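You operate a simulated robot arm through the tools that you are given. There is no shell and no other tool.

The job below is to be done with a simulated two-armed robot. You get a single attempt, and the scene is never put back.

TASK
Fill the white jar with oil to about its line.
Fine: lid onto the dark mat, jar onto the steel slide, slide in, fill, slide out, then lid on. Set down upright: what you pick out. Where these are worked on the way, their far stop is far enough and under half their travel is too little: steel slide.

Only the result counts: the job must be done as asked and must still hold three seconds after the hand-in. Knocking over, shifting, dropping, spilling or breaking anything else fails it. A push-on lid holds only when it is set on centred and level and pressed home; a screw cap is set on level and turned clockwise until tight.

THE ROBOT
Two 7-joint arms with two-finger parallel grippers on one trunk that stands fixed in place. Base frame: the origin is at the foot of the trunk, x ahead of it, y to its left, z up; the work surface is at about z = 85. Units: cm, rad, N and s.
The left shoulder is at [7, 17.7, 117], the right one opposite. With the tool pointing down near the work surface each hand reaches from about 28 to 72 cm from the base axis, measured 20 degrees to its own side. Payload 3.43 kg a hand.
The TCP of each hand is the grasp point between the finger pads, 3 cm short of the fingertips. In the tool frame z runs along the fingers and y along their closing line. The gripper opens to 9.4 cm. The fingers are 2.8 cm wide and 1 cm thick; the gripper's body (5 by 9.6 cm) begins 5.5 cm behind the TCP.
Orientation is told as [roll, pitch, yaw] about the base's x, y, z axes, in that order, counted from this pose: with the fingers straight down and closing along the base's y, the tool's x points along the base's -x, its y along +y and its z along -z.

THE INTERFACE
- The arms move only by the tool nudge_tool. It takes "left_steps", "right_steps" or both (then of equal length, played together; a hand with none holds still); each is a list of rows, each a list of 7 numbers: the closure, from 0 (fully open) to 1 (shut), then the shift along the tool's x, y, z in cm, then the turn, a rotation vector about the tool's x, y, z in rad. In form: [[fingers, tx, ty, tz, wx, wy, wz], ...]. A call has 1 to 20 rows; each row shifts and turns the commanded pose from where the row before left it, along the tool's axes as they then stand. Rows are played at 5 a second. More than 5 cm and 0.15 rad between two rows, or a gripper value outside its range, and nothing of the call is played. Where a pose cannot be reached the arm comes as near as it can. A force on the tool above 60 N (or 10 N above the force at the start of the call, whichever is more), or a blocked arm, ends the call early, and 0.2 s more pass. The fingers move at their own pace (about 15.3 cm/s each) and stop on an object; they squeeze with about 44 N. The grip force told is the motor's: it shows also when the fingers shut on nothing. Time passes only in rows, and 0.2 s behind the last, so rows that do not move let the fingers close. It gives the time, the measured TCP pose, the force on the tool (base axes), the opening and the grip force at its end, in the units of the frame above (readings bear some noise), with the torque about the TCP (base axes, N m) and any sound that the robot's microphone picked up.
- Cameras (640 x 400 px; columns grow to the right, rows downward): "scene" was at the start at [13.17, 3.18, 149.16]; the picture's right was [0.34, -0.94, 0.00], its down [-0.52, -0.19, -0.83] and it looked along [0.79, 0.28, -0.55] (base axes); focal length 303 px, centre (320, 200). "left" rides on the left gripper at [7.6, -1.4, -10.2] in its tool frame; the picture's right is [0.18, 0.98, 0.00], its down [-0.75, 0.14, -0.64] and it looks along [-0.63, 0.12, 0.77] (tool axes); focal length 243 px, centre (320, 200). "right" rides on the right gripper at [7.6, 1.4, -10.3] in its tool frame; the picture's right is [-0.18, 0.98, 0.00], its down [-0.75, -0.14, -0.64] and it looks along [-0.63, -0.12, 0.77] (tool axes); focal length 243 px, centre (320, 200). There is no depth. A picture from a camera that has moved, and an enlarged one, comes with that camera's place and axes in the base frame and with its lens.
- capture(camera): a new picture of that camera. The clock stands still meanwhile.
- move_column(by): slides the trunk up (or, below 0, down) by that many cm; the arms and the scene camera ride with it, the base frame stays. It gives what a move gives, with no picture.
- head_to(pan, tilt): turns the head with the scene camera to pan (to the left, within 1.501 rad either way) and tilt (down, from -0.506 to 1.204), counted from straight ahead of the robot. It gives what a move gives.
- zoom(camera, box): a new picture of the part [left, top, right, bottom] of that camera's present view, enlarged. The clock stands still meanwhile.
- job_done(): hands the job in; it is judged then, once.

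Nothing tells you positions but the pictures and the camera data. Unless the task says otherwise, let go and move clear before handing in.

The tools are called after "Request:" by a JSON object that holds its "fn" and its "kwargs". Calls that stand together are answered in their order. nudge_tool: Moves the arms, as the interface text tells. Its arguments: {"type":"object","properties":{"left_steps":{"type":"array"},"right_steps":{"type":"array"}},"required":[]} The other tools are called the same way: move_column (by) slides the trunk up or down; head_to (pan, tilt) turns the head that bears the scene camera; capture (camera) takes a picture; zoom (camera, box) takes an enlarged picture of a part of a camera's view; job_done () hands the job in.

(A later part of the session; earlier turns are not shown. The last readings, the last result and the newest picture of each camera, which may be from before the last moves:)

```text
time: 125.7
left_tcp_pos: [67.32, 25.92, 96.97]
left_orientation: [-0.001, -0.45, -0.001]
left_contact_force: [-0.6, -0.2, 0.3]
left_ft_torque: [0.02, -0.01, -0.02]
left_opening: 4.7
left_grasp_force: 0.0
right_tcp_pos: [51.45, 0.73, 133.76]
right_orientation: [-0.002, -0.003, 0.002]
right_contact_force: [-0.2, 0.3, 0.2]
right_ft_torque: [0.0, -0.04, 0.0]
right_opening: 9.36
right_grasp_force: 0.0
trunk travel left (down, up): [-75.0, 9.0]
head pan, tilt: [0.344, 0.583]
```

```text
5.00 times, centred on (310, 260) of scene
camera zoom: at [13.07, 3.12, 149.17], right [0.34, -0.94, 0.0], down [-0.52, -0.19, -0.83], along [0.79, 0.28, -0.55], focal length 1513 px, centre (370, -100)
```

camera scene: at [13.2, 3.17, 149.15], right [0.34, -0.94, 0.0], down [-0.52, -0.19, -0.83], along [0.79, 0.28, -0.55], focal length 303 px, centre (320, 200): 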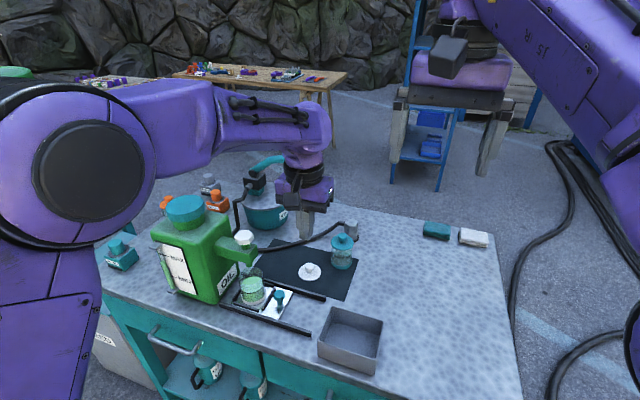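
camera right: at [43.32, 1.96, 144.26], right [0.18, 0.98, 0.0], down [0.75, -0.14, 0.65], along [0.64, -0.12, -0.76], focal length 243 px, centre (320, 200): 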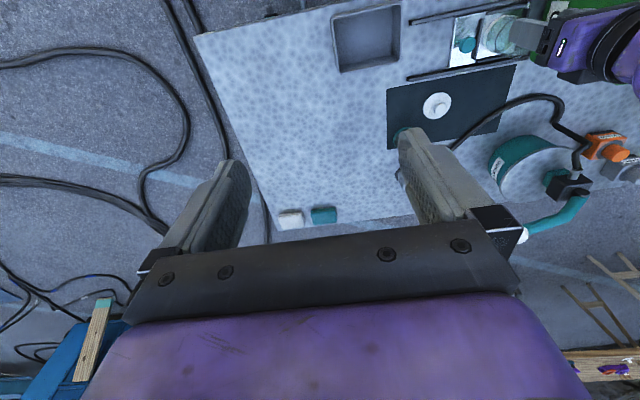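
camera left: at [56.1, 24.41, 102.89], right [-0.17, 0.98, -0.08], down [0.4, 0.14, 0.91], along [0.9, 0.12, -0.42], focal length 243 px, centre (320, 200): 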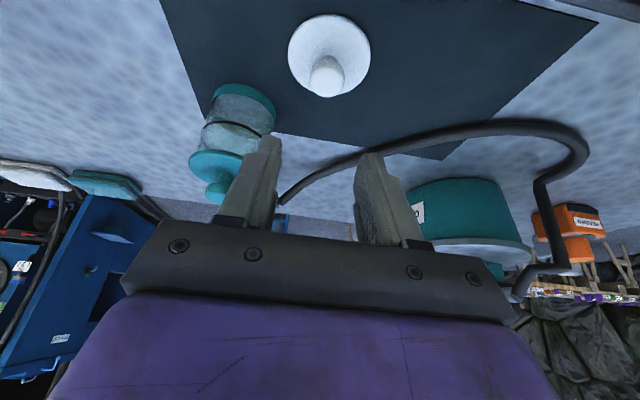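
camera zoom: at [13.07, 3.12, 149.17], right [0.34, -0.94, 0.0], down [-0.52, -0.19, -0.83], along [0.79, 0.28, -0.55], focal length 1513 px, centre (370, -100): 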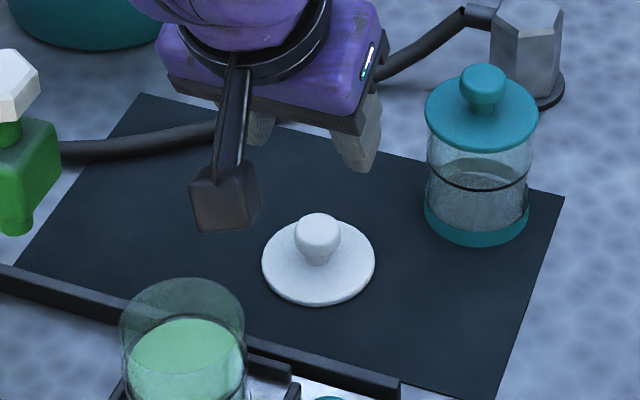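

Knob axis at about (68.1, 25.8). Descending around it with the fingers half open.

Request:
{"fn": "nudge_tool", "kwargs": {"left_steps": [[0.5, 0.65, -0.01, 1.45, 0, 0, 0], [0.5, 0.65, -0.01, 1.45, 0, 0, 0], [0.5, 0.65, -0.01, 1.45, 0, 0, 0], [0.5, 0.65, -0.01, 1.45, 0, 0, 0], [0.5, 0, 0, 0, 0, 0, 0]]}}

Request:
{"fn": "zoom", "kwargs": {"camera": "left", "box": [180, 20, 460, 220]}}

Request:
{"fn": "zoom", "kwargs": {"camera": "scene", "box": [270, 235, 350, 290]}}

```text
time: 126.9
left_tcp_pos: [67.85, 25.85, 90.57]
left_orientation: [0.001, -0.45, 0.001]
left_contact_force: [-0.9, 0.4, 0.5]
left_ft_torque: [-0.03, 0.0, 0.0]
left_opening: 4.71
left_grasp_force: 0.1
right_tcp_pos: [51.45, 0.67, 133.78]
right_orientation: [0.0, -0.003, 0.001]
right_contact_force: [0.7, -0.3, -0.3]
right_ft_torque: [0.02, -0.02, 0.0]
right_opening: 9.41
right_grasp_force: 0.0
trunk travel left (down, up): [-75.0, 9.0]
head pan, tilt: [0.344, 0.583]
```

```text
2.00 times, centred on (320, 120) of left
camera zoom: at [56.48, 24.32, 96.43], right [-0.17, 0.98, -0.08], down [0.4, 0.14, 0.91], along [0.9, 0.12, -0.42], focal length 485 px, centre (320, 360)
```

zoom: 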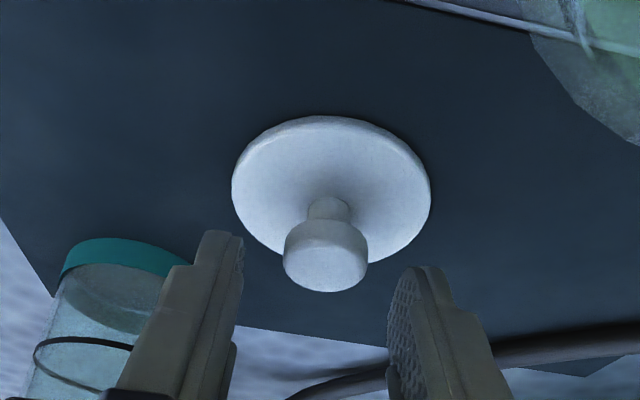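

```text
7.27 times, centred on (310, 262) of scene
camera zoom: at [13.12, 3.15, 149.16], right [0.34, -0.94, 0.0], down [-0.52, -0.19, -0.83], along [0.79, 0.28, -0.55], focal length 2201 px, centre (393, -254)
```

zoom: 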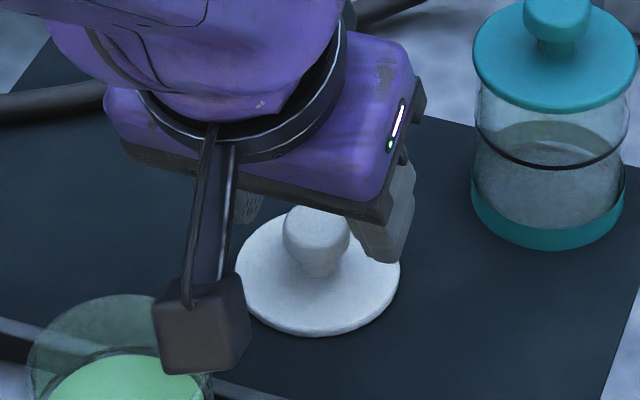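

The hand camera would come too close to the filled jar's rim if I lower further here. I'll rise 3 cm and yaw the hand by +0.35 about the vertical, so the camera swings away from the jar, then descend.

Request:
{"fn": "nudge_tool", "kwargs": {"left_steps": [[0.5, -0.65, 0, -1.35, 0, 0, 0], [0.5, -0.65, 0, -1.35, 0, 0, 0], [0.5, 0, 0, 0, -0.0508, 0, -0.105], [0.5, 0, 0, 0, -0.0508, 0, -0.105], [0.5, 0, 0, 0, -0.0508, 0, -0.105], [0.5, 0, 0, 0, 0, 0, 0]]}}

Request:
{"fn": "capture", "kwargs": {"camera": "left"}}

Request:
{"fn": "zoom", "kwargs": {"camera": "scene", "box": [240, 220, 360, 310]}}

```text
time: 128.3
left_tcp_pos: [67.76, 25.83, 93.74]
left_orientation: [-0.001, -0.451, 0.352]
left_contact_force: [-0.7, -0.4, 0.0]
left_ft_torque: [0.0, 0.0, 0.02]
left_opening: 4.68
left_grasp_force: 0.0
right_tcp_pos: [51.44, 0.73, 133.75]
right_orientation: [0.002, -0.002, 0.002]
right_contact_force: [-0.2, 0.9, 0.0]
right_ft_torque: [-0.01, -0.01, -0.02]
right_opening: 9.4
right_grasp_force: 0.1
trunk travel left (down, up): [-75.0, 9.0]
head pan, tilt: [0.344, 0.583]
```

```text
taken
camera left: at [57.65, 20.54, 99.52], right [-0.49, 0.87, -0.08], down [0.33, 0.27, 0.91], along [0.81, 0.42, -0.42], focal length 243 px, centre (320, 200)
```

left: 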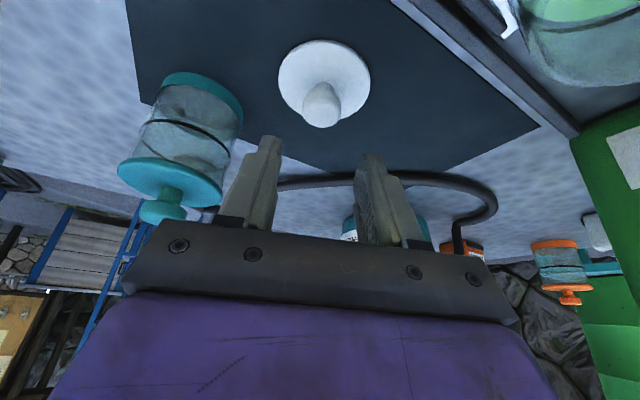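

```text
4.44 times, centred on (300, 265) of scene
camera zoom: at [13.19, 3.19, 149.15], right [0.34, -0.94, 0.0], down [-0.52, -0.19, -0.83], along [0.79, 0.28, -0.55], focal length 1345 px, centre (409, -89)
```

zoom: 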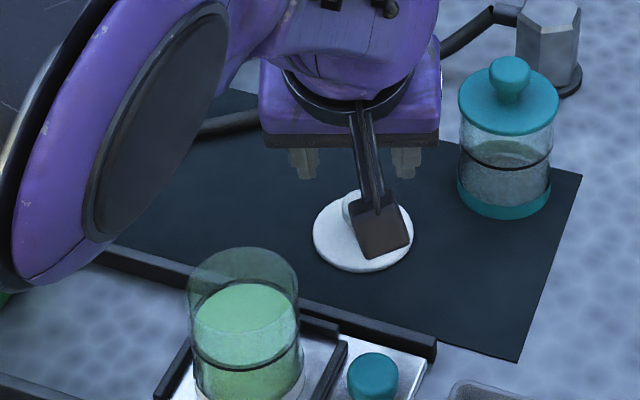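

The camera is clear of the jar now. I'll correct sideways by −0.33 along the closing line and descend part way, then recheck.

Request:
{"fn": "nudge_tool", "kwargs": {"left_steps": [[0.5, 0.58, -0.11, 1.03, 0, 0, 0], [0.5, 0.58, -0.11, 1.03, 0, 0, 0], [0.5, 0.58, -0.11, 1.03, 0, 0, 0], [0.5, 0, 0, 0, 0, 0, 0]]}}

Request:
{"fn": "zoom", "kwargs": {"camera": "left", "box": [180, 20, 460, 220]}}

Request:
{"fn": "zoom", "kwargs": {"camera": "scene", "box": [240, 220, 360, 310]}}

```text
time: 129.3
left_tcp_pos: [67.71, 25.33, 90.17]
left_orientation: [0.0, -0.45, 0.352]
left_contact_force: [0.4, 0.6, 0.2]
left_ft_torque: [0.03, -0.01, -0.02]
left_opening: 4.66
left_grasp_force: 0.0
right_tcp_pos: [51.48, 0.68, 133.76]
right_orientation: [-0.001, 0.0, 0.0]
right_contact_force: [-0.5, -0.5, -0.5]
right_ft_torque: [0.0, -0.02, 0.02]
right_opening: 9.38
right_grasp_force: 0.0
trunk travel left (down, up): [-75.0, 9.0]
head pan, tilt: [0.344, 0.583]
```

```text
2.00 times, centred on (320, 120) of left
camera zoom: at [57.5, 20.13, 95.96], right [-0.49, 0.87, -0.08], down [0.33, 0.27, 0.91], along [0.81, 0.42, -0.42], focal length 485 px, centre (320, 360)
```

zoom: 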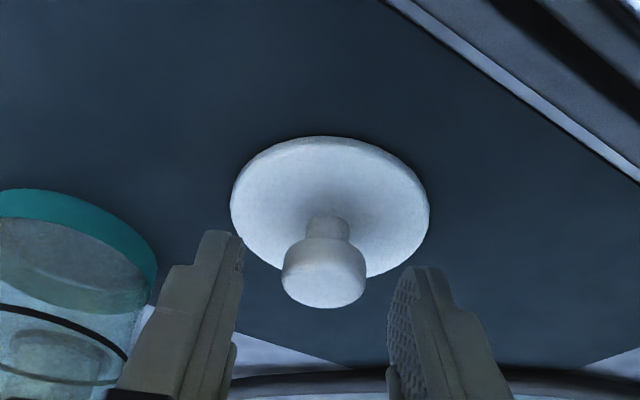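

```text
4.44 times, centred on (300, 265) of scene
camera zoom: at [13.16, 3.15, 149.16], right [0.34, -0.94, 0.0], down [-0.52, -0.19, -0.83], along [0.79, 0.28, -0.55], focal length 1345 px, centre (409, -89)
```

zoom: 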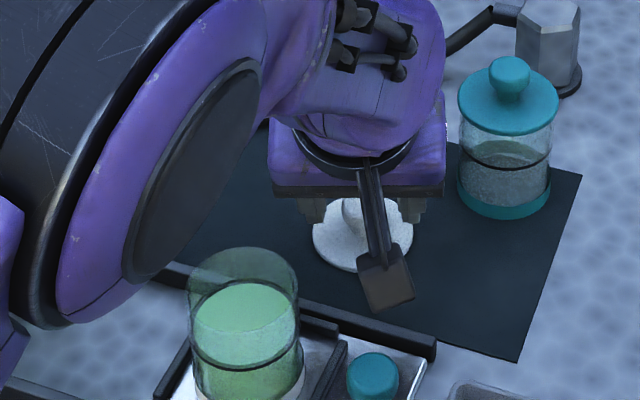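

Aligned. Descending the last 1.15 cm and closing on the lid's knob.

Request:
{"fn": "nudge_tool", "kwargs": {"left_steps": [[0.5, 0.32, 0, 0.49, 0, 0, 0], [0.5, 0.32, 0, 0.48, 0, 0, 0], [0.5, 0, 0, 0, 0, 0, 0]]}}

Request:
{"fn": "zoom", "kwargs": {"camera": "left", "box": [180, 20, 460, 220]}}

```text
time: 130.1
left_tcp_pos: [67.6, 25.23, 88.98]
left_orientation: [0.001, -0.449, 0.35]
left_contact_force: [-0.1, 0.2, -0.6]
left_ft_torque: [0.05, -0.01, 0.03]
left_opening: 4.73
left_grasp_force: 0.1
right_tcp_pos: [51.48, 0.74, 133.92]
right_orientation: [-0.001, -0.003, 0.003]
right_contact_force: [0.2, -0.3, 0.0]
right_ft_torque: [0.01, 0.02, 0.02]
right_opening: 9.38
right_grasp_force: 0.0
trunk travel left (down, up): [-75.0, 9.0]
head pan, tilt: [0.344, 0.583]
```

```text
2.00 times, centred on (320, 120) of left
camera zoom: at [57.39, 20.07, 94.84], right [-0.49, 0.87, -0.08], down [0.33, 0.27, 0.91], along [0.81, 0.42, -0.42], focal length 485 px, centre (320, 360)
```

zoom: 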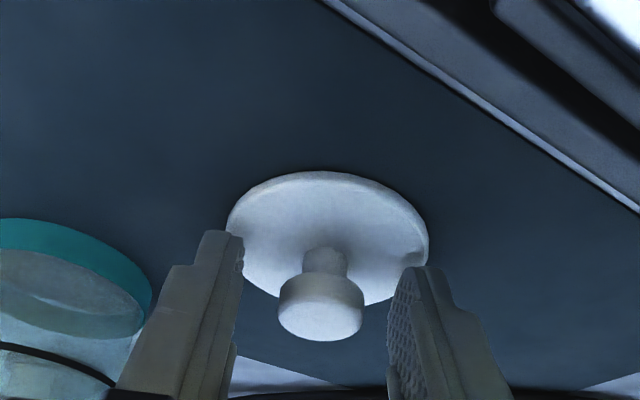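

Request:
{"fn": "nudge_tool", "kwargs": {"left_steps": [[1, 0, 0, 0, 0, 0, 0], [1, 0, 0, 0, 0, 0, 0], [1, 0, 0, 0, 0, 0, 0]]}}

Request:
{"fn": "zoom", "kwargs": {"camera": "left", "box": [180, 20, 460, 220]}}

Request:
{"fn": "zoom", "kwargs": {"camera": "scene", "box": [270, 235, 350, 290]}}

```text
time: 130.9
left_tcp_pos: [67.5, 25.26, 89.02]
left_orientation: [-0.001, -0.45, 0.351]
left_contact_force: [0.2, -0.7, 0.2]
left_ft_torque: [-0.01, 0.02, 0.0]
left_opening: 2.29
left_grasp_force: 44.8
right_tcp_pos: [51.48, 0.8, 133.86]
right_orientation: [0.0, -0.002, 0.002]
right_contact_force: [-0.2, 0.4, 0.3]
right_ft_torque: [0.0, -0.01, -0.01]
right_opening: 9.41
right_grasp_force: 0.1
trunk travel left (down, up): [-75.0, 9.0]
head pan, tilt: [0.344, 0.583]
```

```text
2.00 times, centred on (320, 120) of left
camera zoom: at [57.4, 20.07, 94.84], right [-0.49, 0.87, -0.08], down [0.33, 0.27, 0.91], along [0.81, 0.42, -0.42], focal length 485 px, centre (320, 360)
```

zoom: 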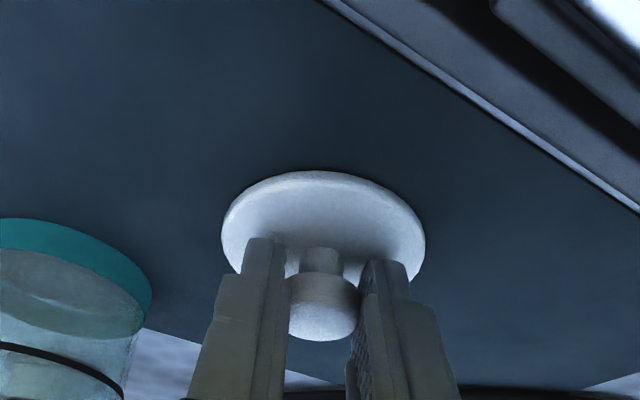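

```text
7.27 times, centred on (310, 262) of scene
camera zoom: at [13.18, 3.16, 149.16], right [0.34, -0.94, 0.0], down [-0.52, -0.19, -0.83], along [0.79, 0.28, -0.55], focal length 2201 px, centre (393, -254)
```

zoom: 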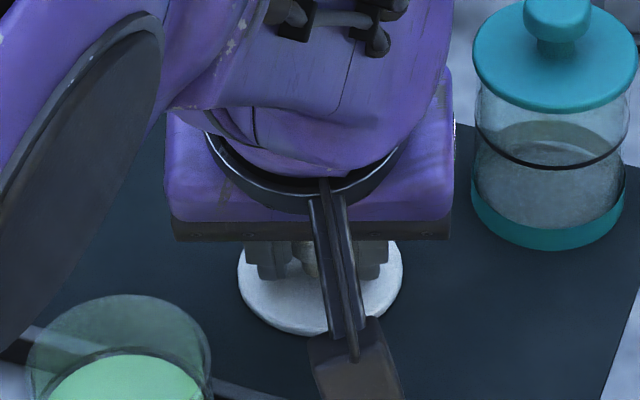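

Knob gripped (2.29 cm). Lifting the lid straight up.

Request:
{"fn": "nudge_tool", "kwargs": {"left_steps": [[1, -0.22, 0, -0.45, 0, 0, 0], [1, -0.65, 0, -1.35, 0, 0, 0], [1, -0.87, 0, -1.8, 0, 0, 0], [1, -0.87, 0, -1.8, 0, 0, 0], [1, -0.87, 0, -1.8, 0, 0, 0], [1, -0.87, 0, -1.8, 0, 0, 0], [1, 0, 0, 0, 0, 0, 0]]}}

Request:
{"fn": "capture", "kwargs": {"camera": "left"}}

Request:
{"fn": "zoom", "kwargs": {"camera": "scene", "box": [230, 200, 360, 310]}}

Request:
{"fn": "zoom", "kwargs": {"camera": "right", "box": [380, 0, 600, 130]}}

```text
time: 132.5
left_tcp_pos: [67.73, 25.39, 99.03]
left_orientation: [-0.001, -0.451, 0.348]
left_contact_force: [-0.7, -0.1, 0.1]
left_ft_torque: [0.0, -0.01, 0.03]
left_opening: 2.31
left_grasp_force: 43.7
right_tcp_pos: [51.52, 0.77, 133.73]
right_orientation: [-0.001, -0.002, 0.001]
right_contact_force: [-0.1, 0.3, -0.1]
right_ft_torque: [0.03, -0.01, 0.02]
right_opening: 9.39
right_grasp_force: 0.1
trunk travel left (down, up): [-75.0, 9.0]
head pan, tilt: [0.344, 0.583]
```

```text
taken
camera left: at [57.52, 20.1, 104.83], right [-0.49, 0.87, -0.08], down [0.33, 0.27, 0.91], along [0.81, 0.42, -0.42], focal length 243 px, centre (320, 200)
```

left: 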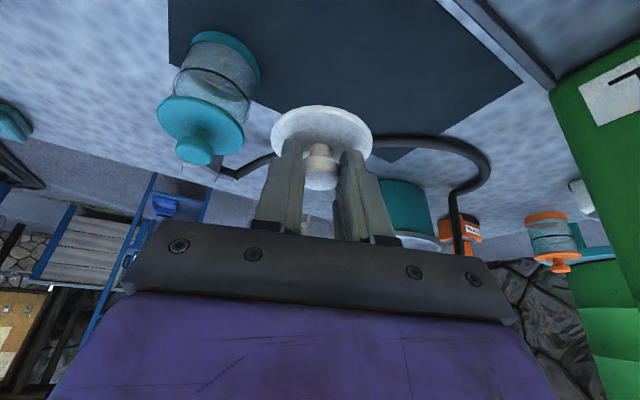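

```text
3.64 times, centred on (295, 255) of scene
camera zoom: at [13.21, 3.17, 149.15], right [0.34, -0.94, 0.0], down [-0.52, -0.19, -0.83], along [0.79, 0.28, -0.55], focal length 1101 px, centre (411, 0)
```

zoom: 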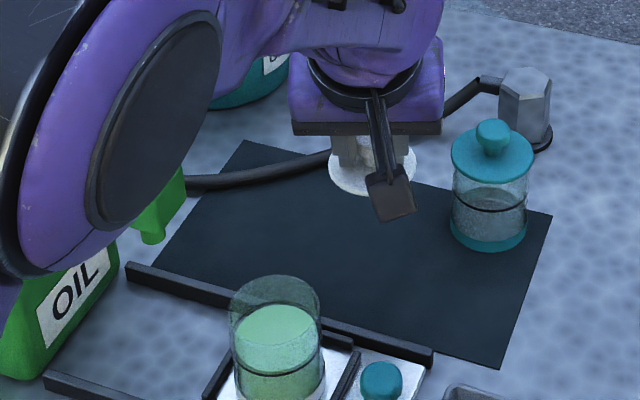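

```text
2.91 times, centred on (490, 65) of right
camera zoom: at [43.94, 2.21, 144.03], right [0.18, 0.98, 0.0], down [0.75, -0.14, 0.64], along [0.63, -0.12, -0.77], focal length 706 px, centre (-174, 593)
```

zoom: 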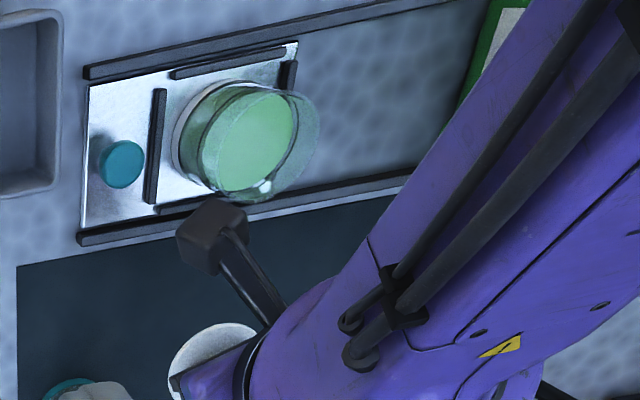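

The lid is off the mat and level. I'll turn the yaw back to 0, then carry it over the jar with about 3 cm of clearance above the rim.

Request:
{"fn": "nudge_tool", "kwargs": {"left_steps": [[1, 0, 0, 0, 0.0508, 0, 0.105], [1, 0, 0, 0, 0.0508, 0, 0.105], [1, 0, 0, 0, 0.0508, 0, 0.105], [1, -0.43, 0, -0.9, 0, 0, 0], [1, 1.1, 0.25, -0.53, 0, 0, 0], [1, 2.2, 0.5, -1.06, 0, 0, 0], [1, 2.2, 0.5, -1.06, 0, 0, 0], [1, 2.2, 0.5, -1.06, 0, 0, 0], [1, 2.2, 0.5, -1.06, 0, 0, 0], [1, 1.1, 0, -0.53, 0, 0, 0], [1, 0, 0, 0, 0, 0, 0]]}}

Request:
{"fn": "capture", "kwargs": {"camera": "left"}}

Request:
{"fn": "zoom", "kwargs": {"camera": "scene", "box": [220, 220, 340, 330]}}

Request:
{"fn": "zoom", "kwargs": {"camera": "right", "box": [400, 0, 580, 110]}}

```text
time: 134.9
left_tcp_pos: [55.24, 27.71, 99.85]
left_orientation: [0.0, -0.45, -0.001]
left_contact_force: [-0.1, 0.2, 0.0]
left_ft_torque: [-0.01, 0.01, -0.01]
left_opening: 2.28
left_grasp_force: 44.0
right_tcp_pos: [51.54, 0.69, 133.78]
right_orientation: [0.001, -0.002, 0.001]
right_contact_force: [-0.8, 0.3, 0.0]
right_ft_torque: [-0.03, -0.02, -0.02]
right_opening: 9.39
right_grasp_force: 0.1
trunk travel left (down, up): [-75.0, 9.0]
head pan, tilt: [0.344, 0.583]
```

```text
taken
camera left: at [44.01, 26.16, 105.79], right [-0.17, 0.98, -0.08], down [0.4, 0.14, 0.91], along [0.9, 0.12, -0.42], focal length 243 px, centre (320, 200)
```

left: 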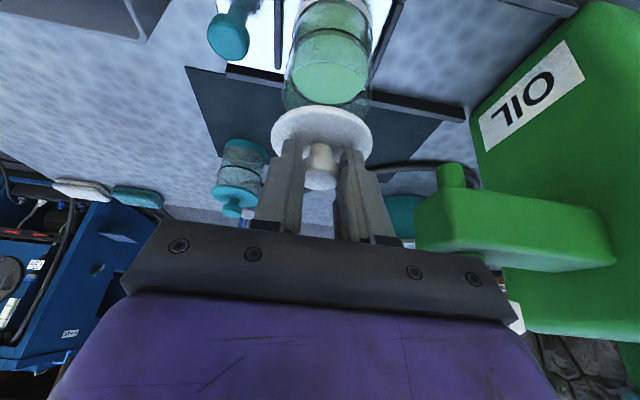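

```text
3.64 times, centred on (280, 275) of scene
camera zoom: at [13.22, 3.16, 149.15], right [0.34, -0.94, 0.0], down [-0.52, -0.19, -0.83], along [0.79, 0.28, -0.55], focal length 1101 px, centre (466, -73)
```

zoom: 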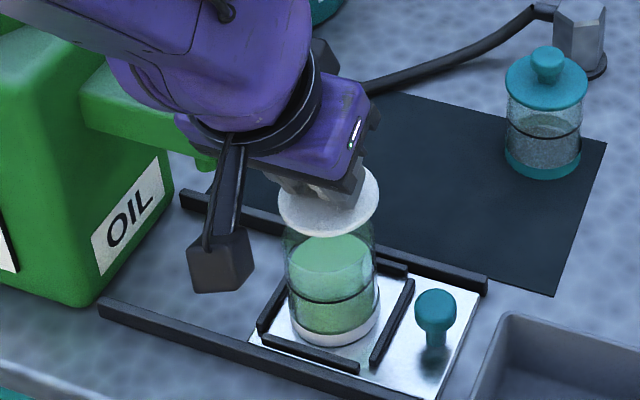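

```text
3.56 times, centred on (490, 55) of right
camera zoom: at [43.95, 2.2, 144.03], right [0.18, 0.98, 0.0], down [0.75, -0.14, 0.64], along [0.63, -0.12, -0.77], focal length 863 px, centre (-284, 716)
```

zoom: 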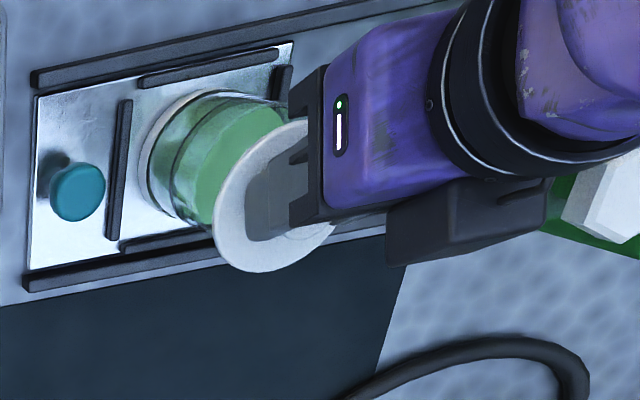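

The lid is over the jar. I'll enlarge each view to work out the lid-to-jar offset.

Request:
{"fn": "zoom", "kwargs": {"camera": "left", "box": [250, 0, 400, 200]}}

Request:
{"fn": "zoom", "kwargs": {"camera": "scene", "box": [280, 250, 340, 325]}}

Request:
{"fn": "zoom", "kwargs": {"camera": "right", "box": [430, 0, 510, 80]}}

```text
2.00 times, centred on (325, 100) of left
camera zoom: at [44.01, 26.16, 105.79], right [-0.17, 0.98, -0.08], down [0.4, 0.14, 0.91], along [0.9, 0.12, -0.42], focal length 485 px, centre (310, 400)
```

zoom: 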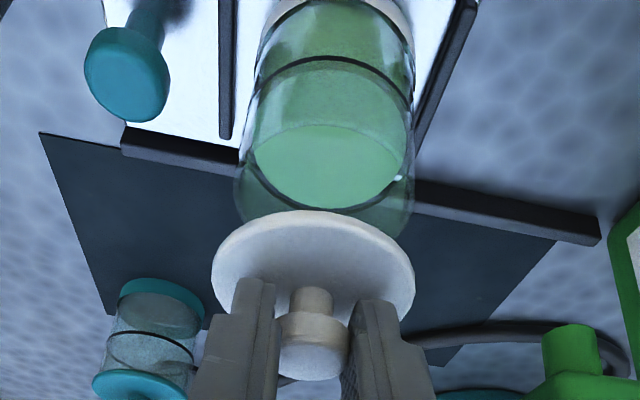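

```text
5.33 times, centred on (310, 288) of scene
camera zoom: at [13.22, 3.16, 149.15], right [0.34, -0.94, 0.0], down [-0.52, -0.19, -0.83], along [0.79, 0.28, -0.55], focal length 1614 px, centre (373, -267)
```

zoom: 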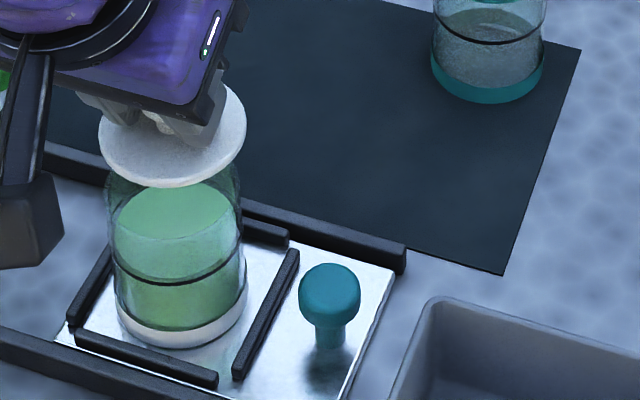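

```text
5.00 times, centred on (470, 40) of right
camera zoom: at [43.95, 2.2, 144.03], right [0.18, 0.98, 0.0], down [0.75, -0.14, 0.64], along [0.63, -0.12, -0.77], focal length 1213 px, centre (-430, 1000)
```

zoom: 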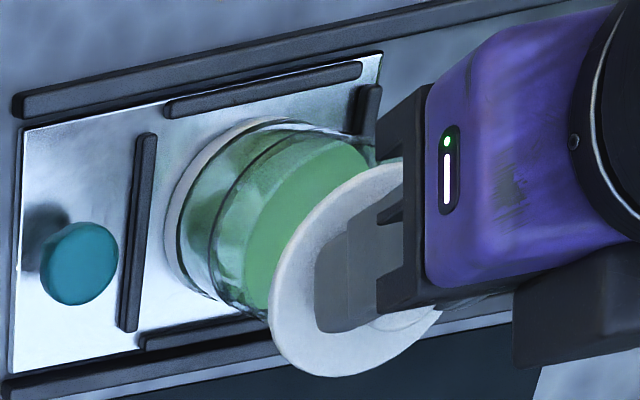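

Combining views, the lid is centred about 0.45 cm too far in +x, with y fine. I'll shift −0.45 in x and lower by about 1.9 cm, then compare edges at close range.

Request:
{"fn": "nudge_tool", "kwargs": {"left_steps": [[1, 0.405, 0, -0.196, 0, 0, 0], [1, 0.4, 0, 0.85, 0, 0, 0], [1, 0.42, 0, 0.86, 0, 0, 0], [1, 0, 0, 0, 0, 0, 0]]}}

Request:
{"fn": "zoom", "kwargs": {"camera": "left", "box": [250, 20, 400, 200]}}

Request:
{"fn": "zoom", "kwargs": {"camera": "scene", "box": [270, 255, 320, 320]}}

Request:
{"fn": "zoom", "kwargs": {"camera": "right", "box": [440, 0, 510, 60]}}

```text
time: 135.9
left_tcp_pos: [54.9, 27.58, 98.05]
left_orientation: [0.0, -0.452, 0.0]
left_contact_force: [0.0, 0.6, 0.1]
left_ft_torque: [-0.02, 0.03, -0.04]
left_opening: 2.3
left_grasp_force: 44.0
right_tcp_pos: [51.48, 0.71, 133.88]
right_orientation: [0.0, -0.004, 0.001]
right_contact_force: [-0.1, 0.6, -0.2]
right_ft_torque: [0.02, 0.01, 0.0]
right_opening: 9.38
right_grasp_force: 0.1
trunk travel left (down, up): [-75.0, 9.0]
head pan, tilt: [0.344, 0.583]
```

```text
2.22 times, centred on (325, 110) of left
camera zoom: at [43.51, 26.08, 103.91], right [-0.17, 0.98, -0.08], down [0.4, 0.14, 0.91], along [0.9, 0.12, -0.42], focal length 539 px, centre (309, 400)
```

zoom: 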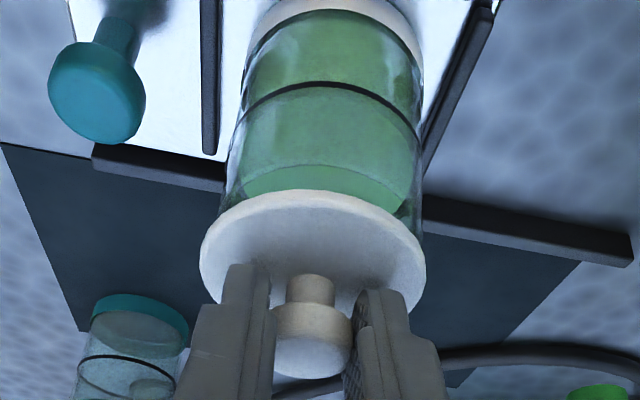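

```text
6.15 times, centred on (295, 288) of scene
camera zoom: at [13.13, 3.15, 149.16], right [0.34, -0.94, 0.0], down [-0.52, -0.19, -0.83], along [0.79, 0.28, -0.55], focal length 1863 px, centre (474, -338)
```

zoom: 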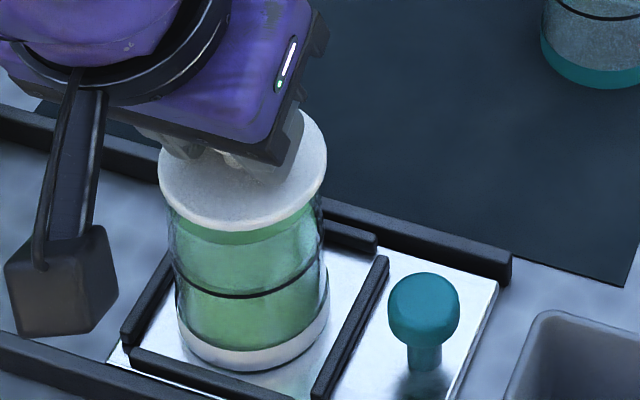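

```text
6.67 times, centred on (475, 30) of right
camera zoom: at [43.86, 2.2, 144.06], right [0.18, 0.98, 0.0], down [0.75, -0.14, 0.64], along [0.63, -0.12, -0.77], focal length 1618 px, centre (-713, 1333)
```

zoom: 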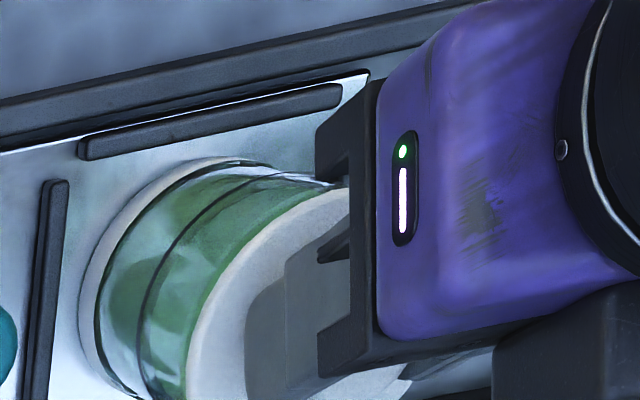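

The lid is nearly concentric: about 0.2 cm too far in −y and under 0.1 cm in +x. Correcting those and lowering 0.4 cm.

Request:
{"fn": "nudge_tool", "kwargs": {"left_steps": [[1, 0.07, 0.2, -0.03, 0, 0, 0], [1, 0.17, 0, 0.36, 0, 0, 0], [1, 0, 0, 0, 0, 0, 0]]}}

Request:
{"fn": "zoom", "kwargs": {"camera": "left", "box": [250, 20, 400, 200]}}

Request:
{"fn": "zoom", "kwargs": {"camera": "scene", "box": [270, 255, 320, 320]}}

Request:
{"fn": "zoom", "kwargs": {"camera": "right", "box": [440, 0, 510, 60]}}

```text
time: 136.7
left_tcp_pos: [54.8, 27.69, 97.66]
left_orientation: [-0.001, -0.45, 0.001]
left_contact_force: [-0.6, -0.1, -0.9]
left_ft_torque: [-0.01, -0.01, -0.01]
left_opening: 2.28
left_grasp_force: 43.9
right_tcp_pos: [51.47, 0.72, 133.77]
right_orientation: [0.001, -0.001, 0.002]
right_contact_force: [-0.2, 0.1, 0.0]
right_ft_torque: [-0.02, 0.02, -0.01]
right_opening: 9.42
right_grasp_force: 0.1
trunk travel left (down, up): [-75.0, 9.0]
head pan, tilt: [0.344, 0.583]
```

```text
2.22 times, centred on (325, 110) of left
camera zoom: at [43.5, 26.34, 103.5], right [-0.17, 0.98, -0.08], down [0.4, 0.14, 0.91], along [0.9, 0.12, -0.42], focal length 539 px, centre (309, 400)
```

zoom: 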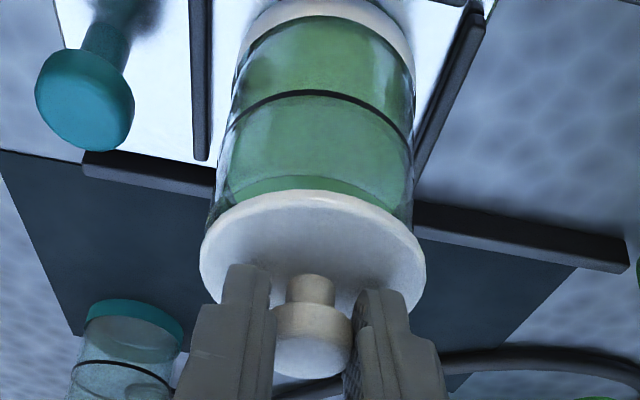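

```text
6.15 times, centred on (295, 288) of scene
camera zoom: at [13.18, 3.16, 149.16], right [0.34, -0.94, 0.0], down [-0.52, -0.19, -0.83], along [0.79, 0.28, -0.55], focal length 1863 px, centre (474, -338)
```

zoom: 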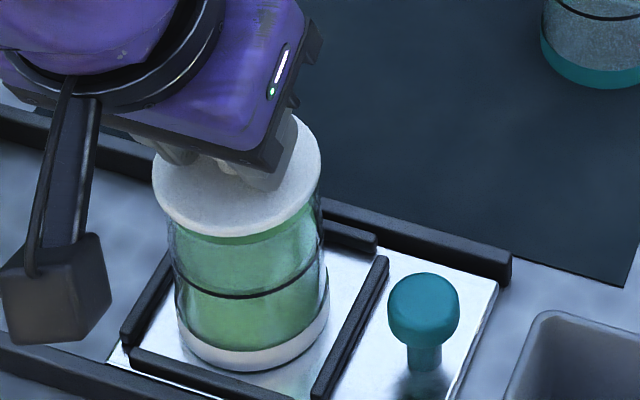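

```text
6.67 times, centred on (475, 30) of right
camera zoom: at [43.91, 2.2, 144.05], right [0.18, 0.98, 0.0], down [0.75, -0.14, 0.64], along [0.63, -0.12, -0.77], focal length 1618 px, centre (-713, 1333)
```

zoom: 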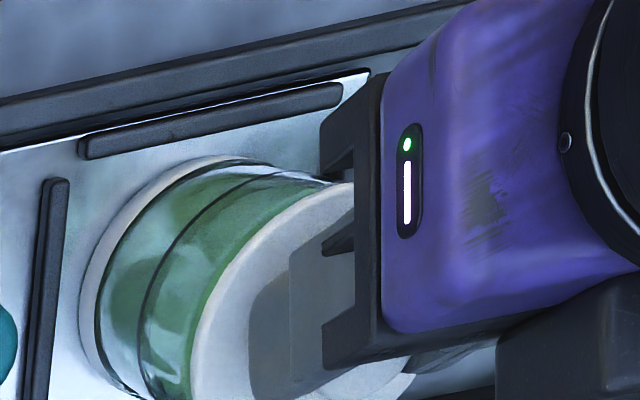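

Offsets are now within 0.1 cm. A tiny correction and lowering in 0.2 cm steps until contact.

Request:
{"fn": "nudge_tool", "kwargs": {"left_steps": [[1, 0.13, -0.07, 0.16, 0, 0, 0], [1, 0.087, 0, 0.18, 0, 0, 0], [1, 0, 0, 0, 0, 0, 0]]}}

Request:
{"fn": "zoom", "kwargs": {"camera": "left", "box": [250, 20, 400, 200]}}

Request:
{"fn": "zoom", "kwargs": {"camera": "scene", "box": [270, 255, 320, 320]}}

```text
time: 137.5
left_tcp_pos: [54.71, 27.59, 97.31]
left_orientation: [-0.001, -0.45, 0.0]
left_contact_force: [0.3, -0.2, -0.3]
left_ft_torque: [0.02, 0.01, -0.04]
left_opening: 2.25
left_grasp_force: 44.2
right_tcp_pos: [51.59, 0.73, 133.72]
right_orientation: [0.0, 0.0, 0.001]
right_contact_force: [-0.5, 0.9, -0.2]
right_ft_torque: [0.01, 0.0, 0.02]
right_opening: 9.39
right_grasp_force: 0.0
trunk travel left (down, up): [-75.0, 9.0]
head pan, tilt: [0.344, 0.583]
```

```text
2.22 times, centred on (325, 110) of left
camera zoom: at [43.38, 26.23, 103.1], right [-0.17, 0.98, -0.08], down [0.4, 0.14, 0.91], along [0.9, 0.12, -0.42], focal length 539 px, centre (309, 400)
```

zoom: 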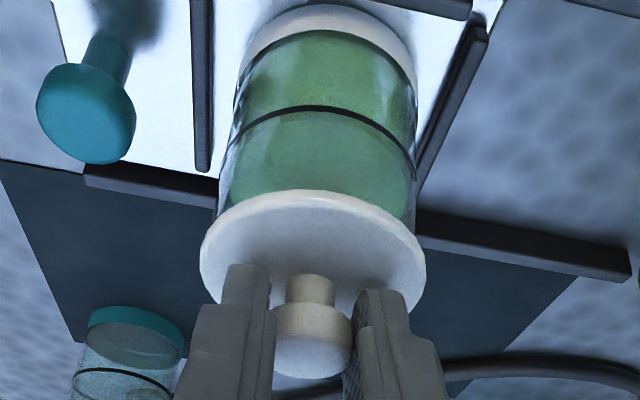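

```text
6.15 times, centred on (295, 288) of scene
camera zoom: at [13.17, 3.17, 149.16], right [0.34, -0.94, 0.0], down [-0.52, -0.19, -0.83], along [0.79, 0.28, -0.55], focal length 1863 px, centre (474, -338)
```

zoom: 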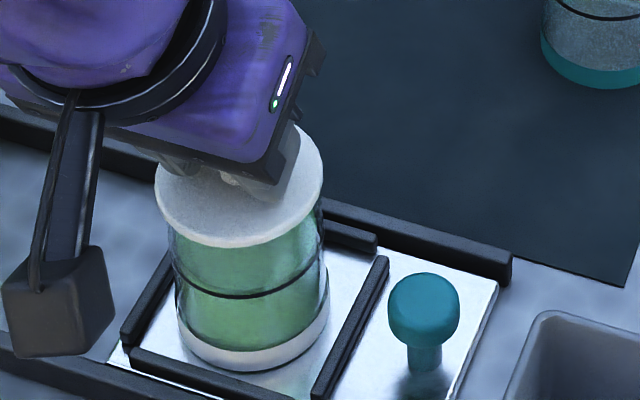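

Now about 0.1 cm short in x; correcting that and continuing down in small steps.

Request:
{"fn": "nudge_tool", "kwargs": {"left_steps": [[1, -0.003, 0, 0.22, 0, 0, 0], [1, 0, 0, 0, 0, 0, 0]]}}

Request:
{"fn": "nudge_tool", "kwargs": {"left_steps": [[1, 0.065, 0, 0.135, 0, 0, 0], [1, 0, 0, 0, 0, 0, 0]]}}

Request:
{"fn": "zoom", "kwargs": {"camera": "left", "box": [250, 20, 400, 200]}}

Request:
{"fn": "zoom", "kwargs": {"camera": "scene", "box": [270, 255, 320, 320]}}

```text
time: 138.1
left_tcp_pos: [54.81, 27.63, 97.08]
left_orientation: [-0.001, -0.451, 0.0]
left_contact_force: [-2.1, -0.7, 6.7]
left_ft_torque: [0.07, 0.09, -0.06]
left_opening: 2.3
left_grasp_force: 43.7
right_tcp_pos: [51.48, 0.63, 133.85]
right_orientation: [0.0, -0.004, -0.001]
right_contact_force: [-0.4, 0.3, -0.2]
right_ft_torque: [0.02, 0.01, -0.01]
right_opening: 9.39
right_grasp_force: 0.0
trunk travel left (down, up): [-75.0, 9.0]
head pan, tilt: [0.344, 0.583]
```

```text
time: 138.7
left_tcp_pos: [54.74, 27.56, 97.13]
left_orientation: [-0.001, -0.456, 0.0]
left_contact_force: [1.3, 1.9, 18.9]
left_ft_torque: [0.03, 0.02, -0.08]
left_opening: 2.28
left_grasp_force: 44.0
right_tcp_pos: [51.29, 0.56, 133.86]
right_orientation: [0.001, -0.005, 0.002]
right_contact_force: [0.5, -0.8, -0.2]
right_ft_torque: [0.04, -0.03, 0.01]
right_opening: 9.42
right_grasp_force: 0.0
trunk travel left (down, up): [-75.0, 9.0]
head pan, tilt: [0.344, 0.583]
```

```text
2.22 times, centred on (325, 110) of left
camera zoom: at [43.42, 26.14, 102.94], right [-0.17, 0.98, -0.08], down [0.39, 0.14, 0.91], along [0.9, 0.12, -0.41], focal length 539 px, centre (309, 400)
```

zoom: 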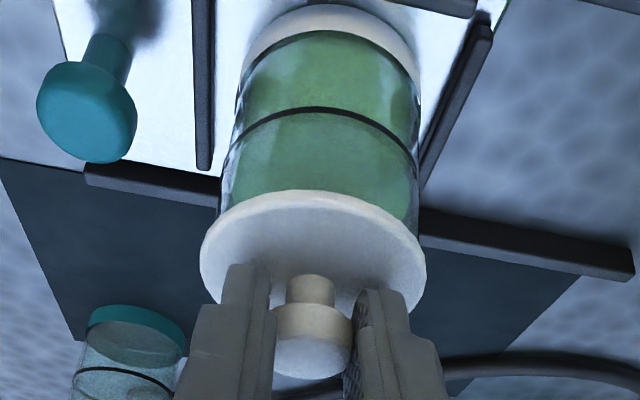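

```text
6.15 times, centred on (295, 288) of scene
camera zoom: at [12.89, 3.04, 149.21], right [0.34, -0.94, 0.0], down [-0.52, -0.18, -0.84], along [0.79, 0.28, -0.55], focal length 1863 px, centre (474, -338)
```

zoom: 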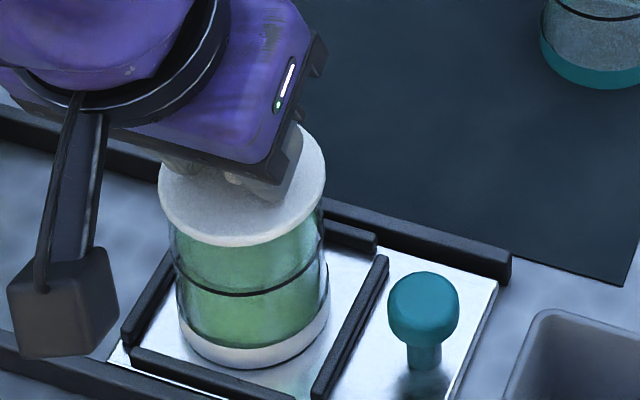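

The lid is on the rim, concentric, with 19 N. Now pressing it home in small increments, listening for the snap.

Request:
{"fn": "nudge_tool", "kwargs": {"left_steps": [[1, 0.065, 0, 0.135, 0, 0, 0], [1, 0, 0, 0, 0, 0, 0]]}}

```text
time: 139.3
left_tcp_pos: [54.71, 27.54, 97.18]
left_orientation: [0.0, -0.46, -0.002]
left_contact_force: [5.5, 4.3, 33.5]
left_ft_torque: [0.14, -0.26, -0.03]
left_opening: 2.32
left_grasp_force: 44.5
right_tcp_pos: [51.26, 0.56, 133.97]
right_orientation: [0.004, -0.004, 0.002]
right_contact_force: [-0.1, -0.6, 0.0]
right_ft_torque: [-0.01, 0.01, -0.02]
right_opening: 9.42
right_grasp_force: 0.0
trunk travel left (down, up): [-75.0, 9.0]
head pan, tilt: [0.344, 0.583]
```

Request:
{"fn": "nudge_tool", "kwargs": {"left_steps": [[1, 0.065, 0, 0.135, 0, 0, 0], [1, 0, 0, 0, 0, 0, 0]]}}

Request:
{"fn": "zoom", "kwargs": {"camera": "scene", "box": [270, 255, 320, 320]}}

Request:
{"fn": "zoom", "kwargs": {"camera": "left", "box": [250, 20, 400, 200]}}

```text
time: 139.9
left_tcp_pos: [54.71, 27.51, 97.24]
left_orientation: [0.002, -0.461, 0.0]
left_contact_force: [4.2, 4.3, 41.9]
left_ft_torque: [0.1, -0.23, -0.03]
left_opening: 2.31
left_grasp_force: 44.2
right_tcp_pos: [51.06, 0.42, 134.07]
right_orientation: [0.002, -0.008, 0.003]
right_contact_force: [-0.5, -1.3, 0.8]
right_ft_torque: [0.0, -0.01, -0.02]
right_opening: 9.4
right_grasp_force: 0.1
trunk travel left (down, up): [-75.0, 9.0]
head pan, tilt: [0.344, 0.583]
```

```text
6.15 times, centred on (295, 288) of scene
camera zoom: at [12.6, 2.94, 149.23], right [0.34, -0.94, 0.0], down [-0.52, -0.18, -0.84], along [0.79, 0.28, -0.55], focal length 1863 px, centre (474, -338)
```

zoom: 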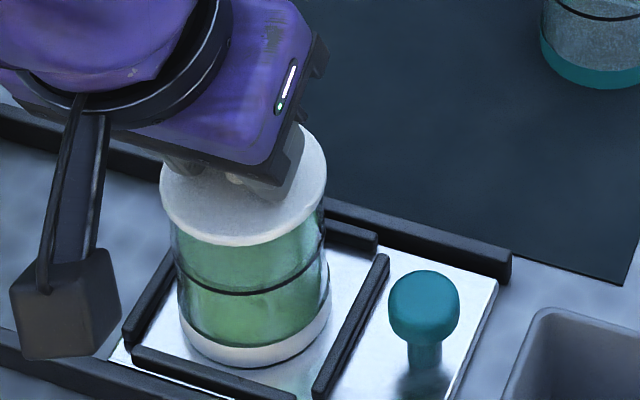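

```text
2.22 times, centred on (325, 110) of left
camera zoom: at [43.34, 26.09, 102.85], right [-0.17, 0.98, -0.08], down [0.39, 0.14, 0.91], along [0.91, 0.12, -0.41], focal length 539 px, centre (309, 400)
```

zoom: 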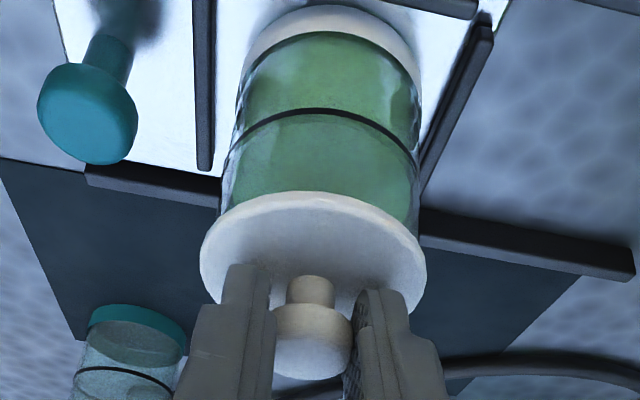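

Request:
{"fn": "nudge_tool", "kwargs": {"left_steps": [[1, 0.065, 0, 0.135, 0, 0, 0], [1, 0, 0, 0, 0, 0, 0]]}}

```text
time: 140.5
left_tcp_pos: [54.72, 27.53, 96.99]
left_orientation: [0.001, -0.463, -0.002]
left_contact_force: [4.6, 4.6, 45.4]
left_ft_torque: [0.09, -0.31, 0.01]
left_opening: 2.33
left_grasp_force: 44.1
right_tcp_pos: [50.89, 0.53, 134.1]
right_orientation: [0.0, -0.007, 0.002]
right_contact_force: [0.1, 0.3, 0.9]
right_ft_torque: [0.01, 0.02, 0.02]
right_opening: 9.38
right_grasp_force: 0.1
trunk travel left (down, up): [-75.0, 9.0]
head pan, tilt: [0.344, 0.583]
```

The push saturates near 45 N, probably the pads creeping on the knob. I'll look closely at the lid seam before changing approach.

Request:
{"fn": "zoom", "kwargs": {"camera": "scene", "box": [278, 268, 308, 300]}}

Request:
{"fn": "zoom", "kwargs": {"camera": "left", "box": [285, 60, 375, 160]}}

Request:
{"fn": "zoom", "kwargs": {"camera": "right", "box": [440, 0, 490, 60]}}

```text
12.50 times, centred on (293, 284) of scene
camera zoom: at [12.54, 2.9, 149.24], right [0.34, -0.94, 0.0], down [-0.52, -0.18, -0.84], along [0.79, 0.28, -0.55], focal length 3783 px, centre (658, -850)
```

zoom: 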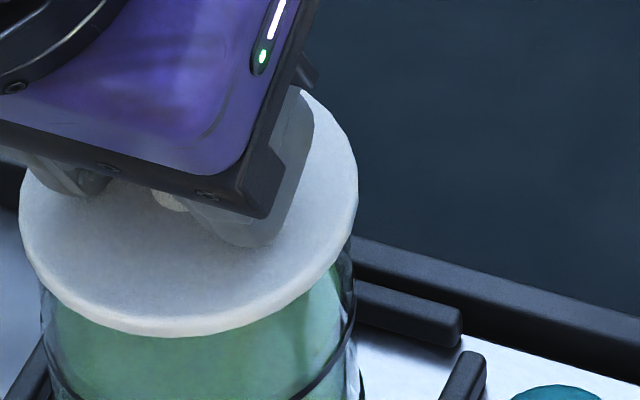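

```text
4.00 times, centred on (330, 110) of left
camera zoom: at [43.32, 26.08, 102.78], right [-0.17, 0.98, -0.08], down [0.39, 0.14, 0.91], along [0.91, 0.12, -0.4], focal length 970 px, centre (280, 560)
```

zoom: 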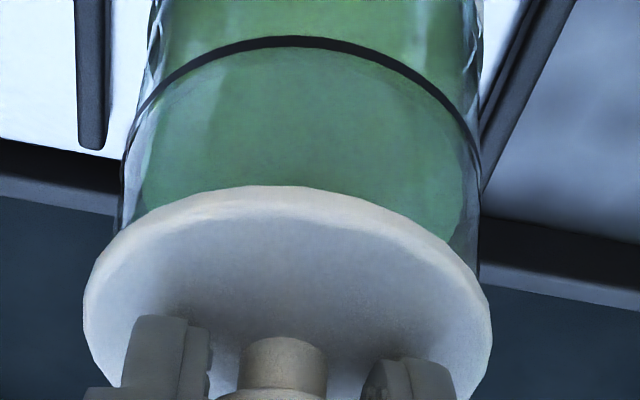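

```text
6.67 times, centred on (465, 30) of right
camera zoom: at [43.29, 1.95, 144.27], right [0.18, 0.98, 0.0], down [0.75, -0.14, 0.65], along [0.64, -0.12, -0.76], focal length 1618 px, centre (-647, 1333)
```

zoom: 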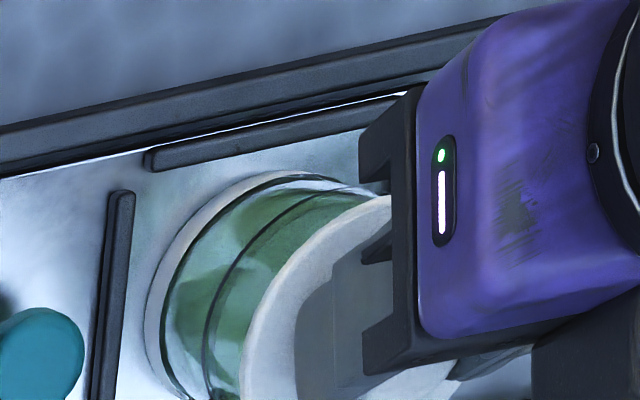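

The lid is concentric with the jar to within about 0.05 cm. I'll ease off, let go of the knob, and press straight down on the knob top with closed fingers instead.

Request:
{"fn": "nudge_tool", "kwargs": {"left_steps": [[1, -0.087, 0, -0.18, 0, 0, 0], [1, -0.087, 0, -0.18, 0, 0, 0], [1, 0, 0, 0, 0, 0, 0]]}}

```text
time: 141.3
left_tcp_pos: [54.65, 27.57, 97.06]
left_orientation: [0.003, -0.455, 0.0]
left_contact_force: [6.1, 1.6, 29.4]
left_ft_torque: [-0.02, -0.83, -0.04]
left_opening: 2.3
left_grasp_force: 44.7
right_tcp_pos: [51.24, 0.61, 133.99]
right_orientation: [0.001, -0.007, 0.001]
right_contact_force: [1.2, -0.1, 0.0]
right_ft_torque: [0.03, 0.02, 0.02]
right_opening: 9.4
right_grasp_force: 0.1
trunk travel left (down, up): [-75.0, 9.0]
head pan, tilt: [0.344, 0.583]
```

Request:
{"fn": "nudge_tool", "kwargs": {"left_steps": [[1, -0.13, 0, -0.27, 0, 0, 0], [1, 0, 0, 0, 0, 0, 0]]}}

```text
time: 141.9
left_tcp_pos: [54.64, 27.67, 97.1]
left_orientation: [0.0, -0.446, -0.001]
left_contact_force: [1.7, -1.1, 9.4]
left_ft_torque: [-0.05, -0.42, -0.03]
left_opening: 2.31
left_grasp_force: 43.7
right_tcp_pos: [51.47, 0.64, 133.86]
right_orientation: [0.002, -0.006, 0.002]
right_contact_force: [0.3, -0.3, 0.0]
right_ft_torque: [0.05, 0.01, -0.03]
right_opening: 9.4
right_grasp_force: 0.1
trunk travel left (down, up): [-75.0, 9.0]
head pan, tilt: [0.344, 0.583]
```

Nearly unloaded. Opening the fingers and retreating along the tool axis.

Request:
{"fn": "nudge_tool", "kwargs": {"left_steps": [[0.55, 0, 0, 0, 0, 0, 0], [0.5, 0, 0, 0, 0, 0, 0], [0.5, 0, 0, -0.6, 0, 0, 0], [0.5, 0, 0, -1.5, 0, 0, 0], [0.5, 0, 0, -2.0, 0, 0, 0], [0.5, 0, 0, -2.0, 0, 0, 0], [0.5, 0, 0, 0, 0, 0, 0]]}}

Request:
{"fn": "capture", "kwargs": {"camera": "left"}}

Request:
{"fn": "zoom", "kwargs": {"camera": "scene", "box": [265, 250, 325, 325]}}

Request:
{"fn": "zoom", "kwargs": {"camera": "right", "box": [420, 0, 520, 70]}}

```text
time: 143.5
left_tcp_pos: [52.36, 27.77, 102.77]
left_orientation: [0.0, -0.449, 0.0]
left_contact_force: [-0.1, -1.4, 0.9]
left_ft_torque: [0.02, -0.01, 0.01]
left_opening: 4.69
left_grasp_force: 0.1
right_tcp_pos: [51.6, 0.7, 133.71]
right_orientation: [0.0, -0.003, 0.003]
right_contact_force: [-0.3, 0.3, 0.8]
right_ft_torque: [-0.01, -0.01, -0.01]
right_opening: 9.41
right_grasp_force: 0.0
trunk travel left (down, up): [-75.0, 9.0]
head pan, tilt: [0.344, 0.583]
heard: snap
```

```text
taken
camera left: at [40.92, 26.32, 108.59], right [-0.17, 0.98, -0.08], down [0.4, 0.14, 0.91], along [0.9, 0.12, -0.42], focal length 243 px, centre (320, 200)
```

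left: 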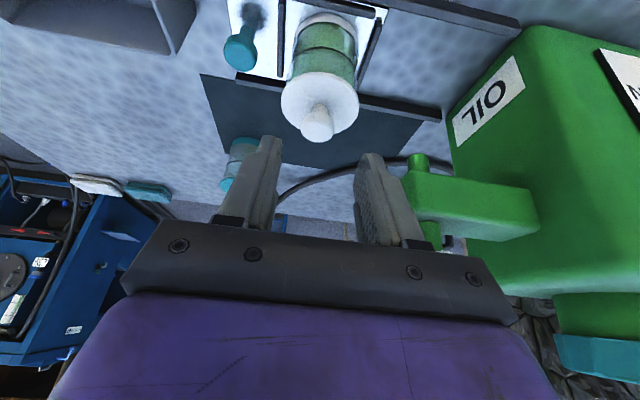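

```text
5.33 times, centred on (295, 288) of scene
camera zoom: at [13.22, 3.18, 149.15], right [0.34, -0.94, 0.0], down [-0.52, -0.19, -0.83], along [0.79, 0.28, -0.55], focal length 1614 px, centre (453, -267)
```

zoom: 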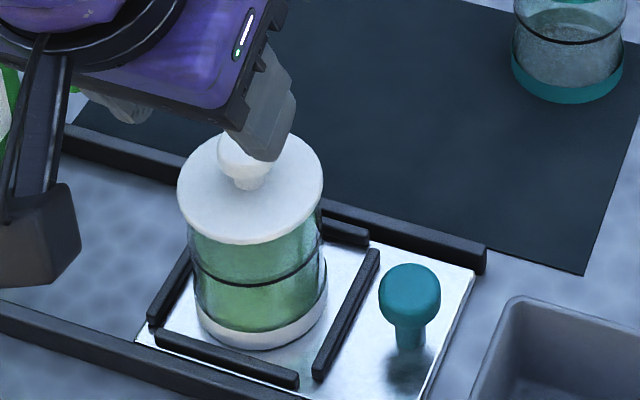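

```text
5.71 times, centred on (470, 35) of right
camera zoom: at [43.95, 2.22, 144.03], right [0.18, 0.98, 0.0], down [0.75, -0.14, 0.64], along [0.63, -0.12, -0.77], focal length 1386 px, centre (-537, 1143)
```

zoom: 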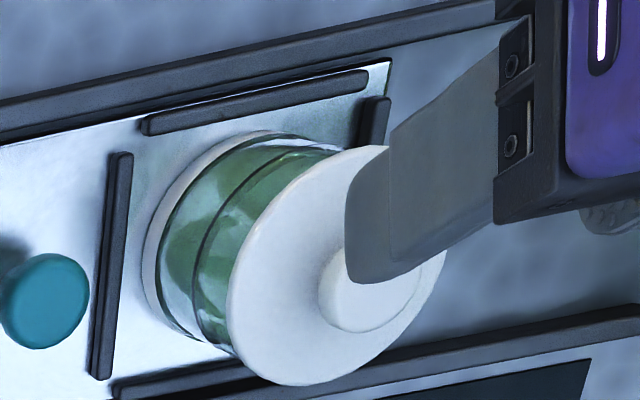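

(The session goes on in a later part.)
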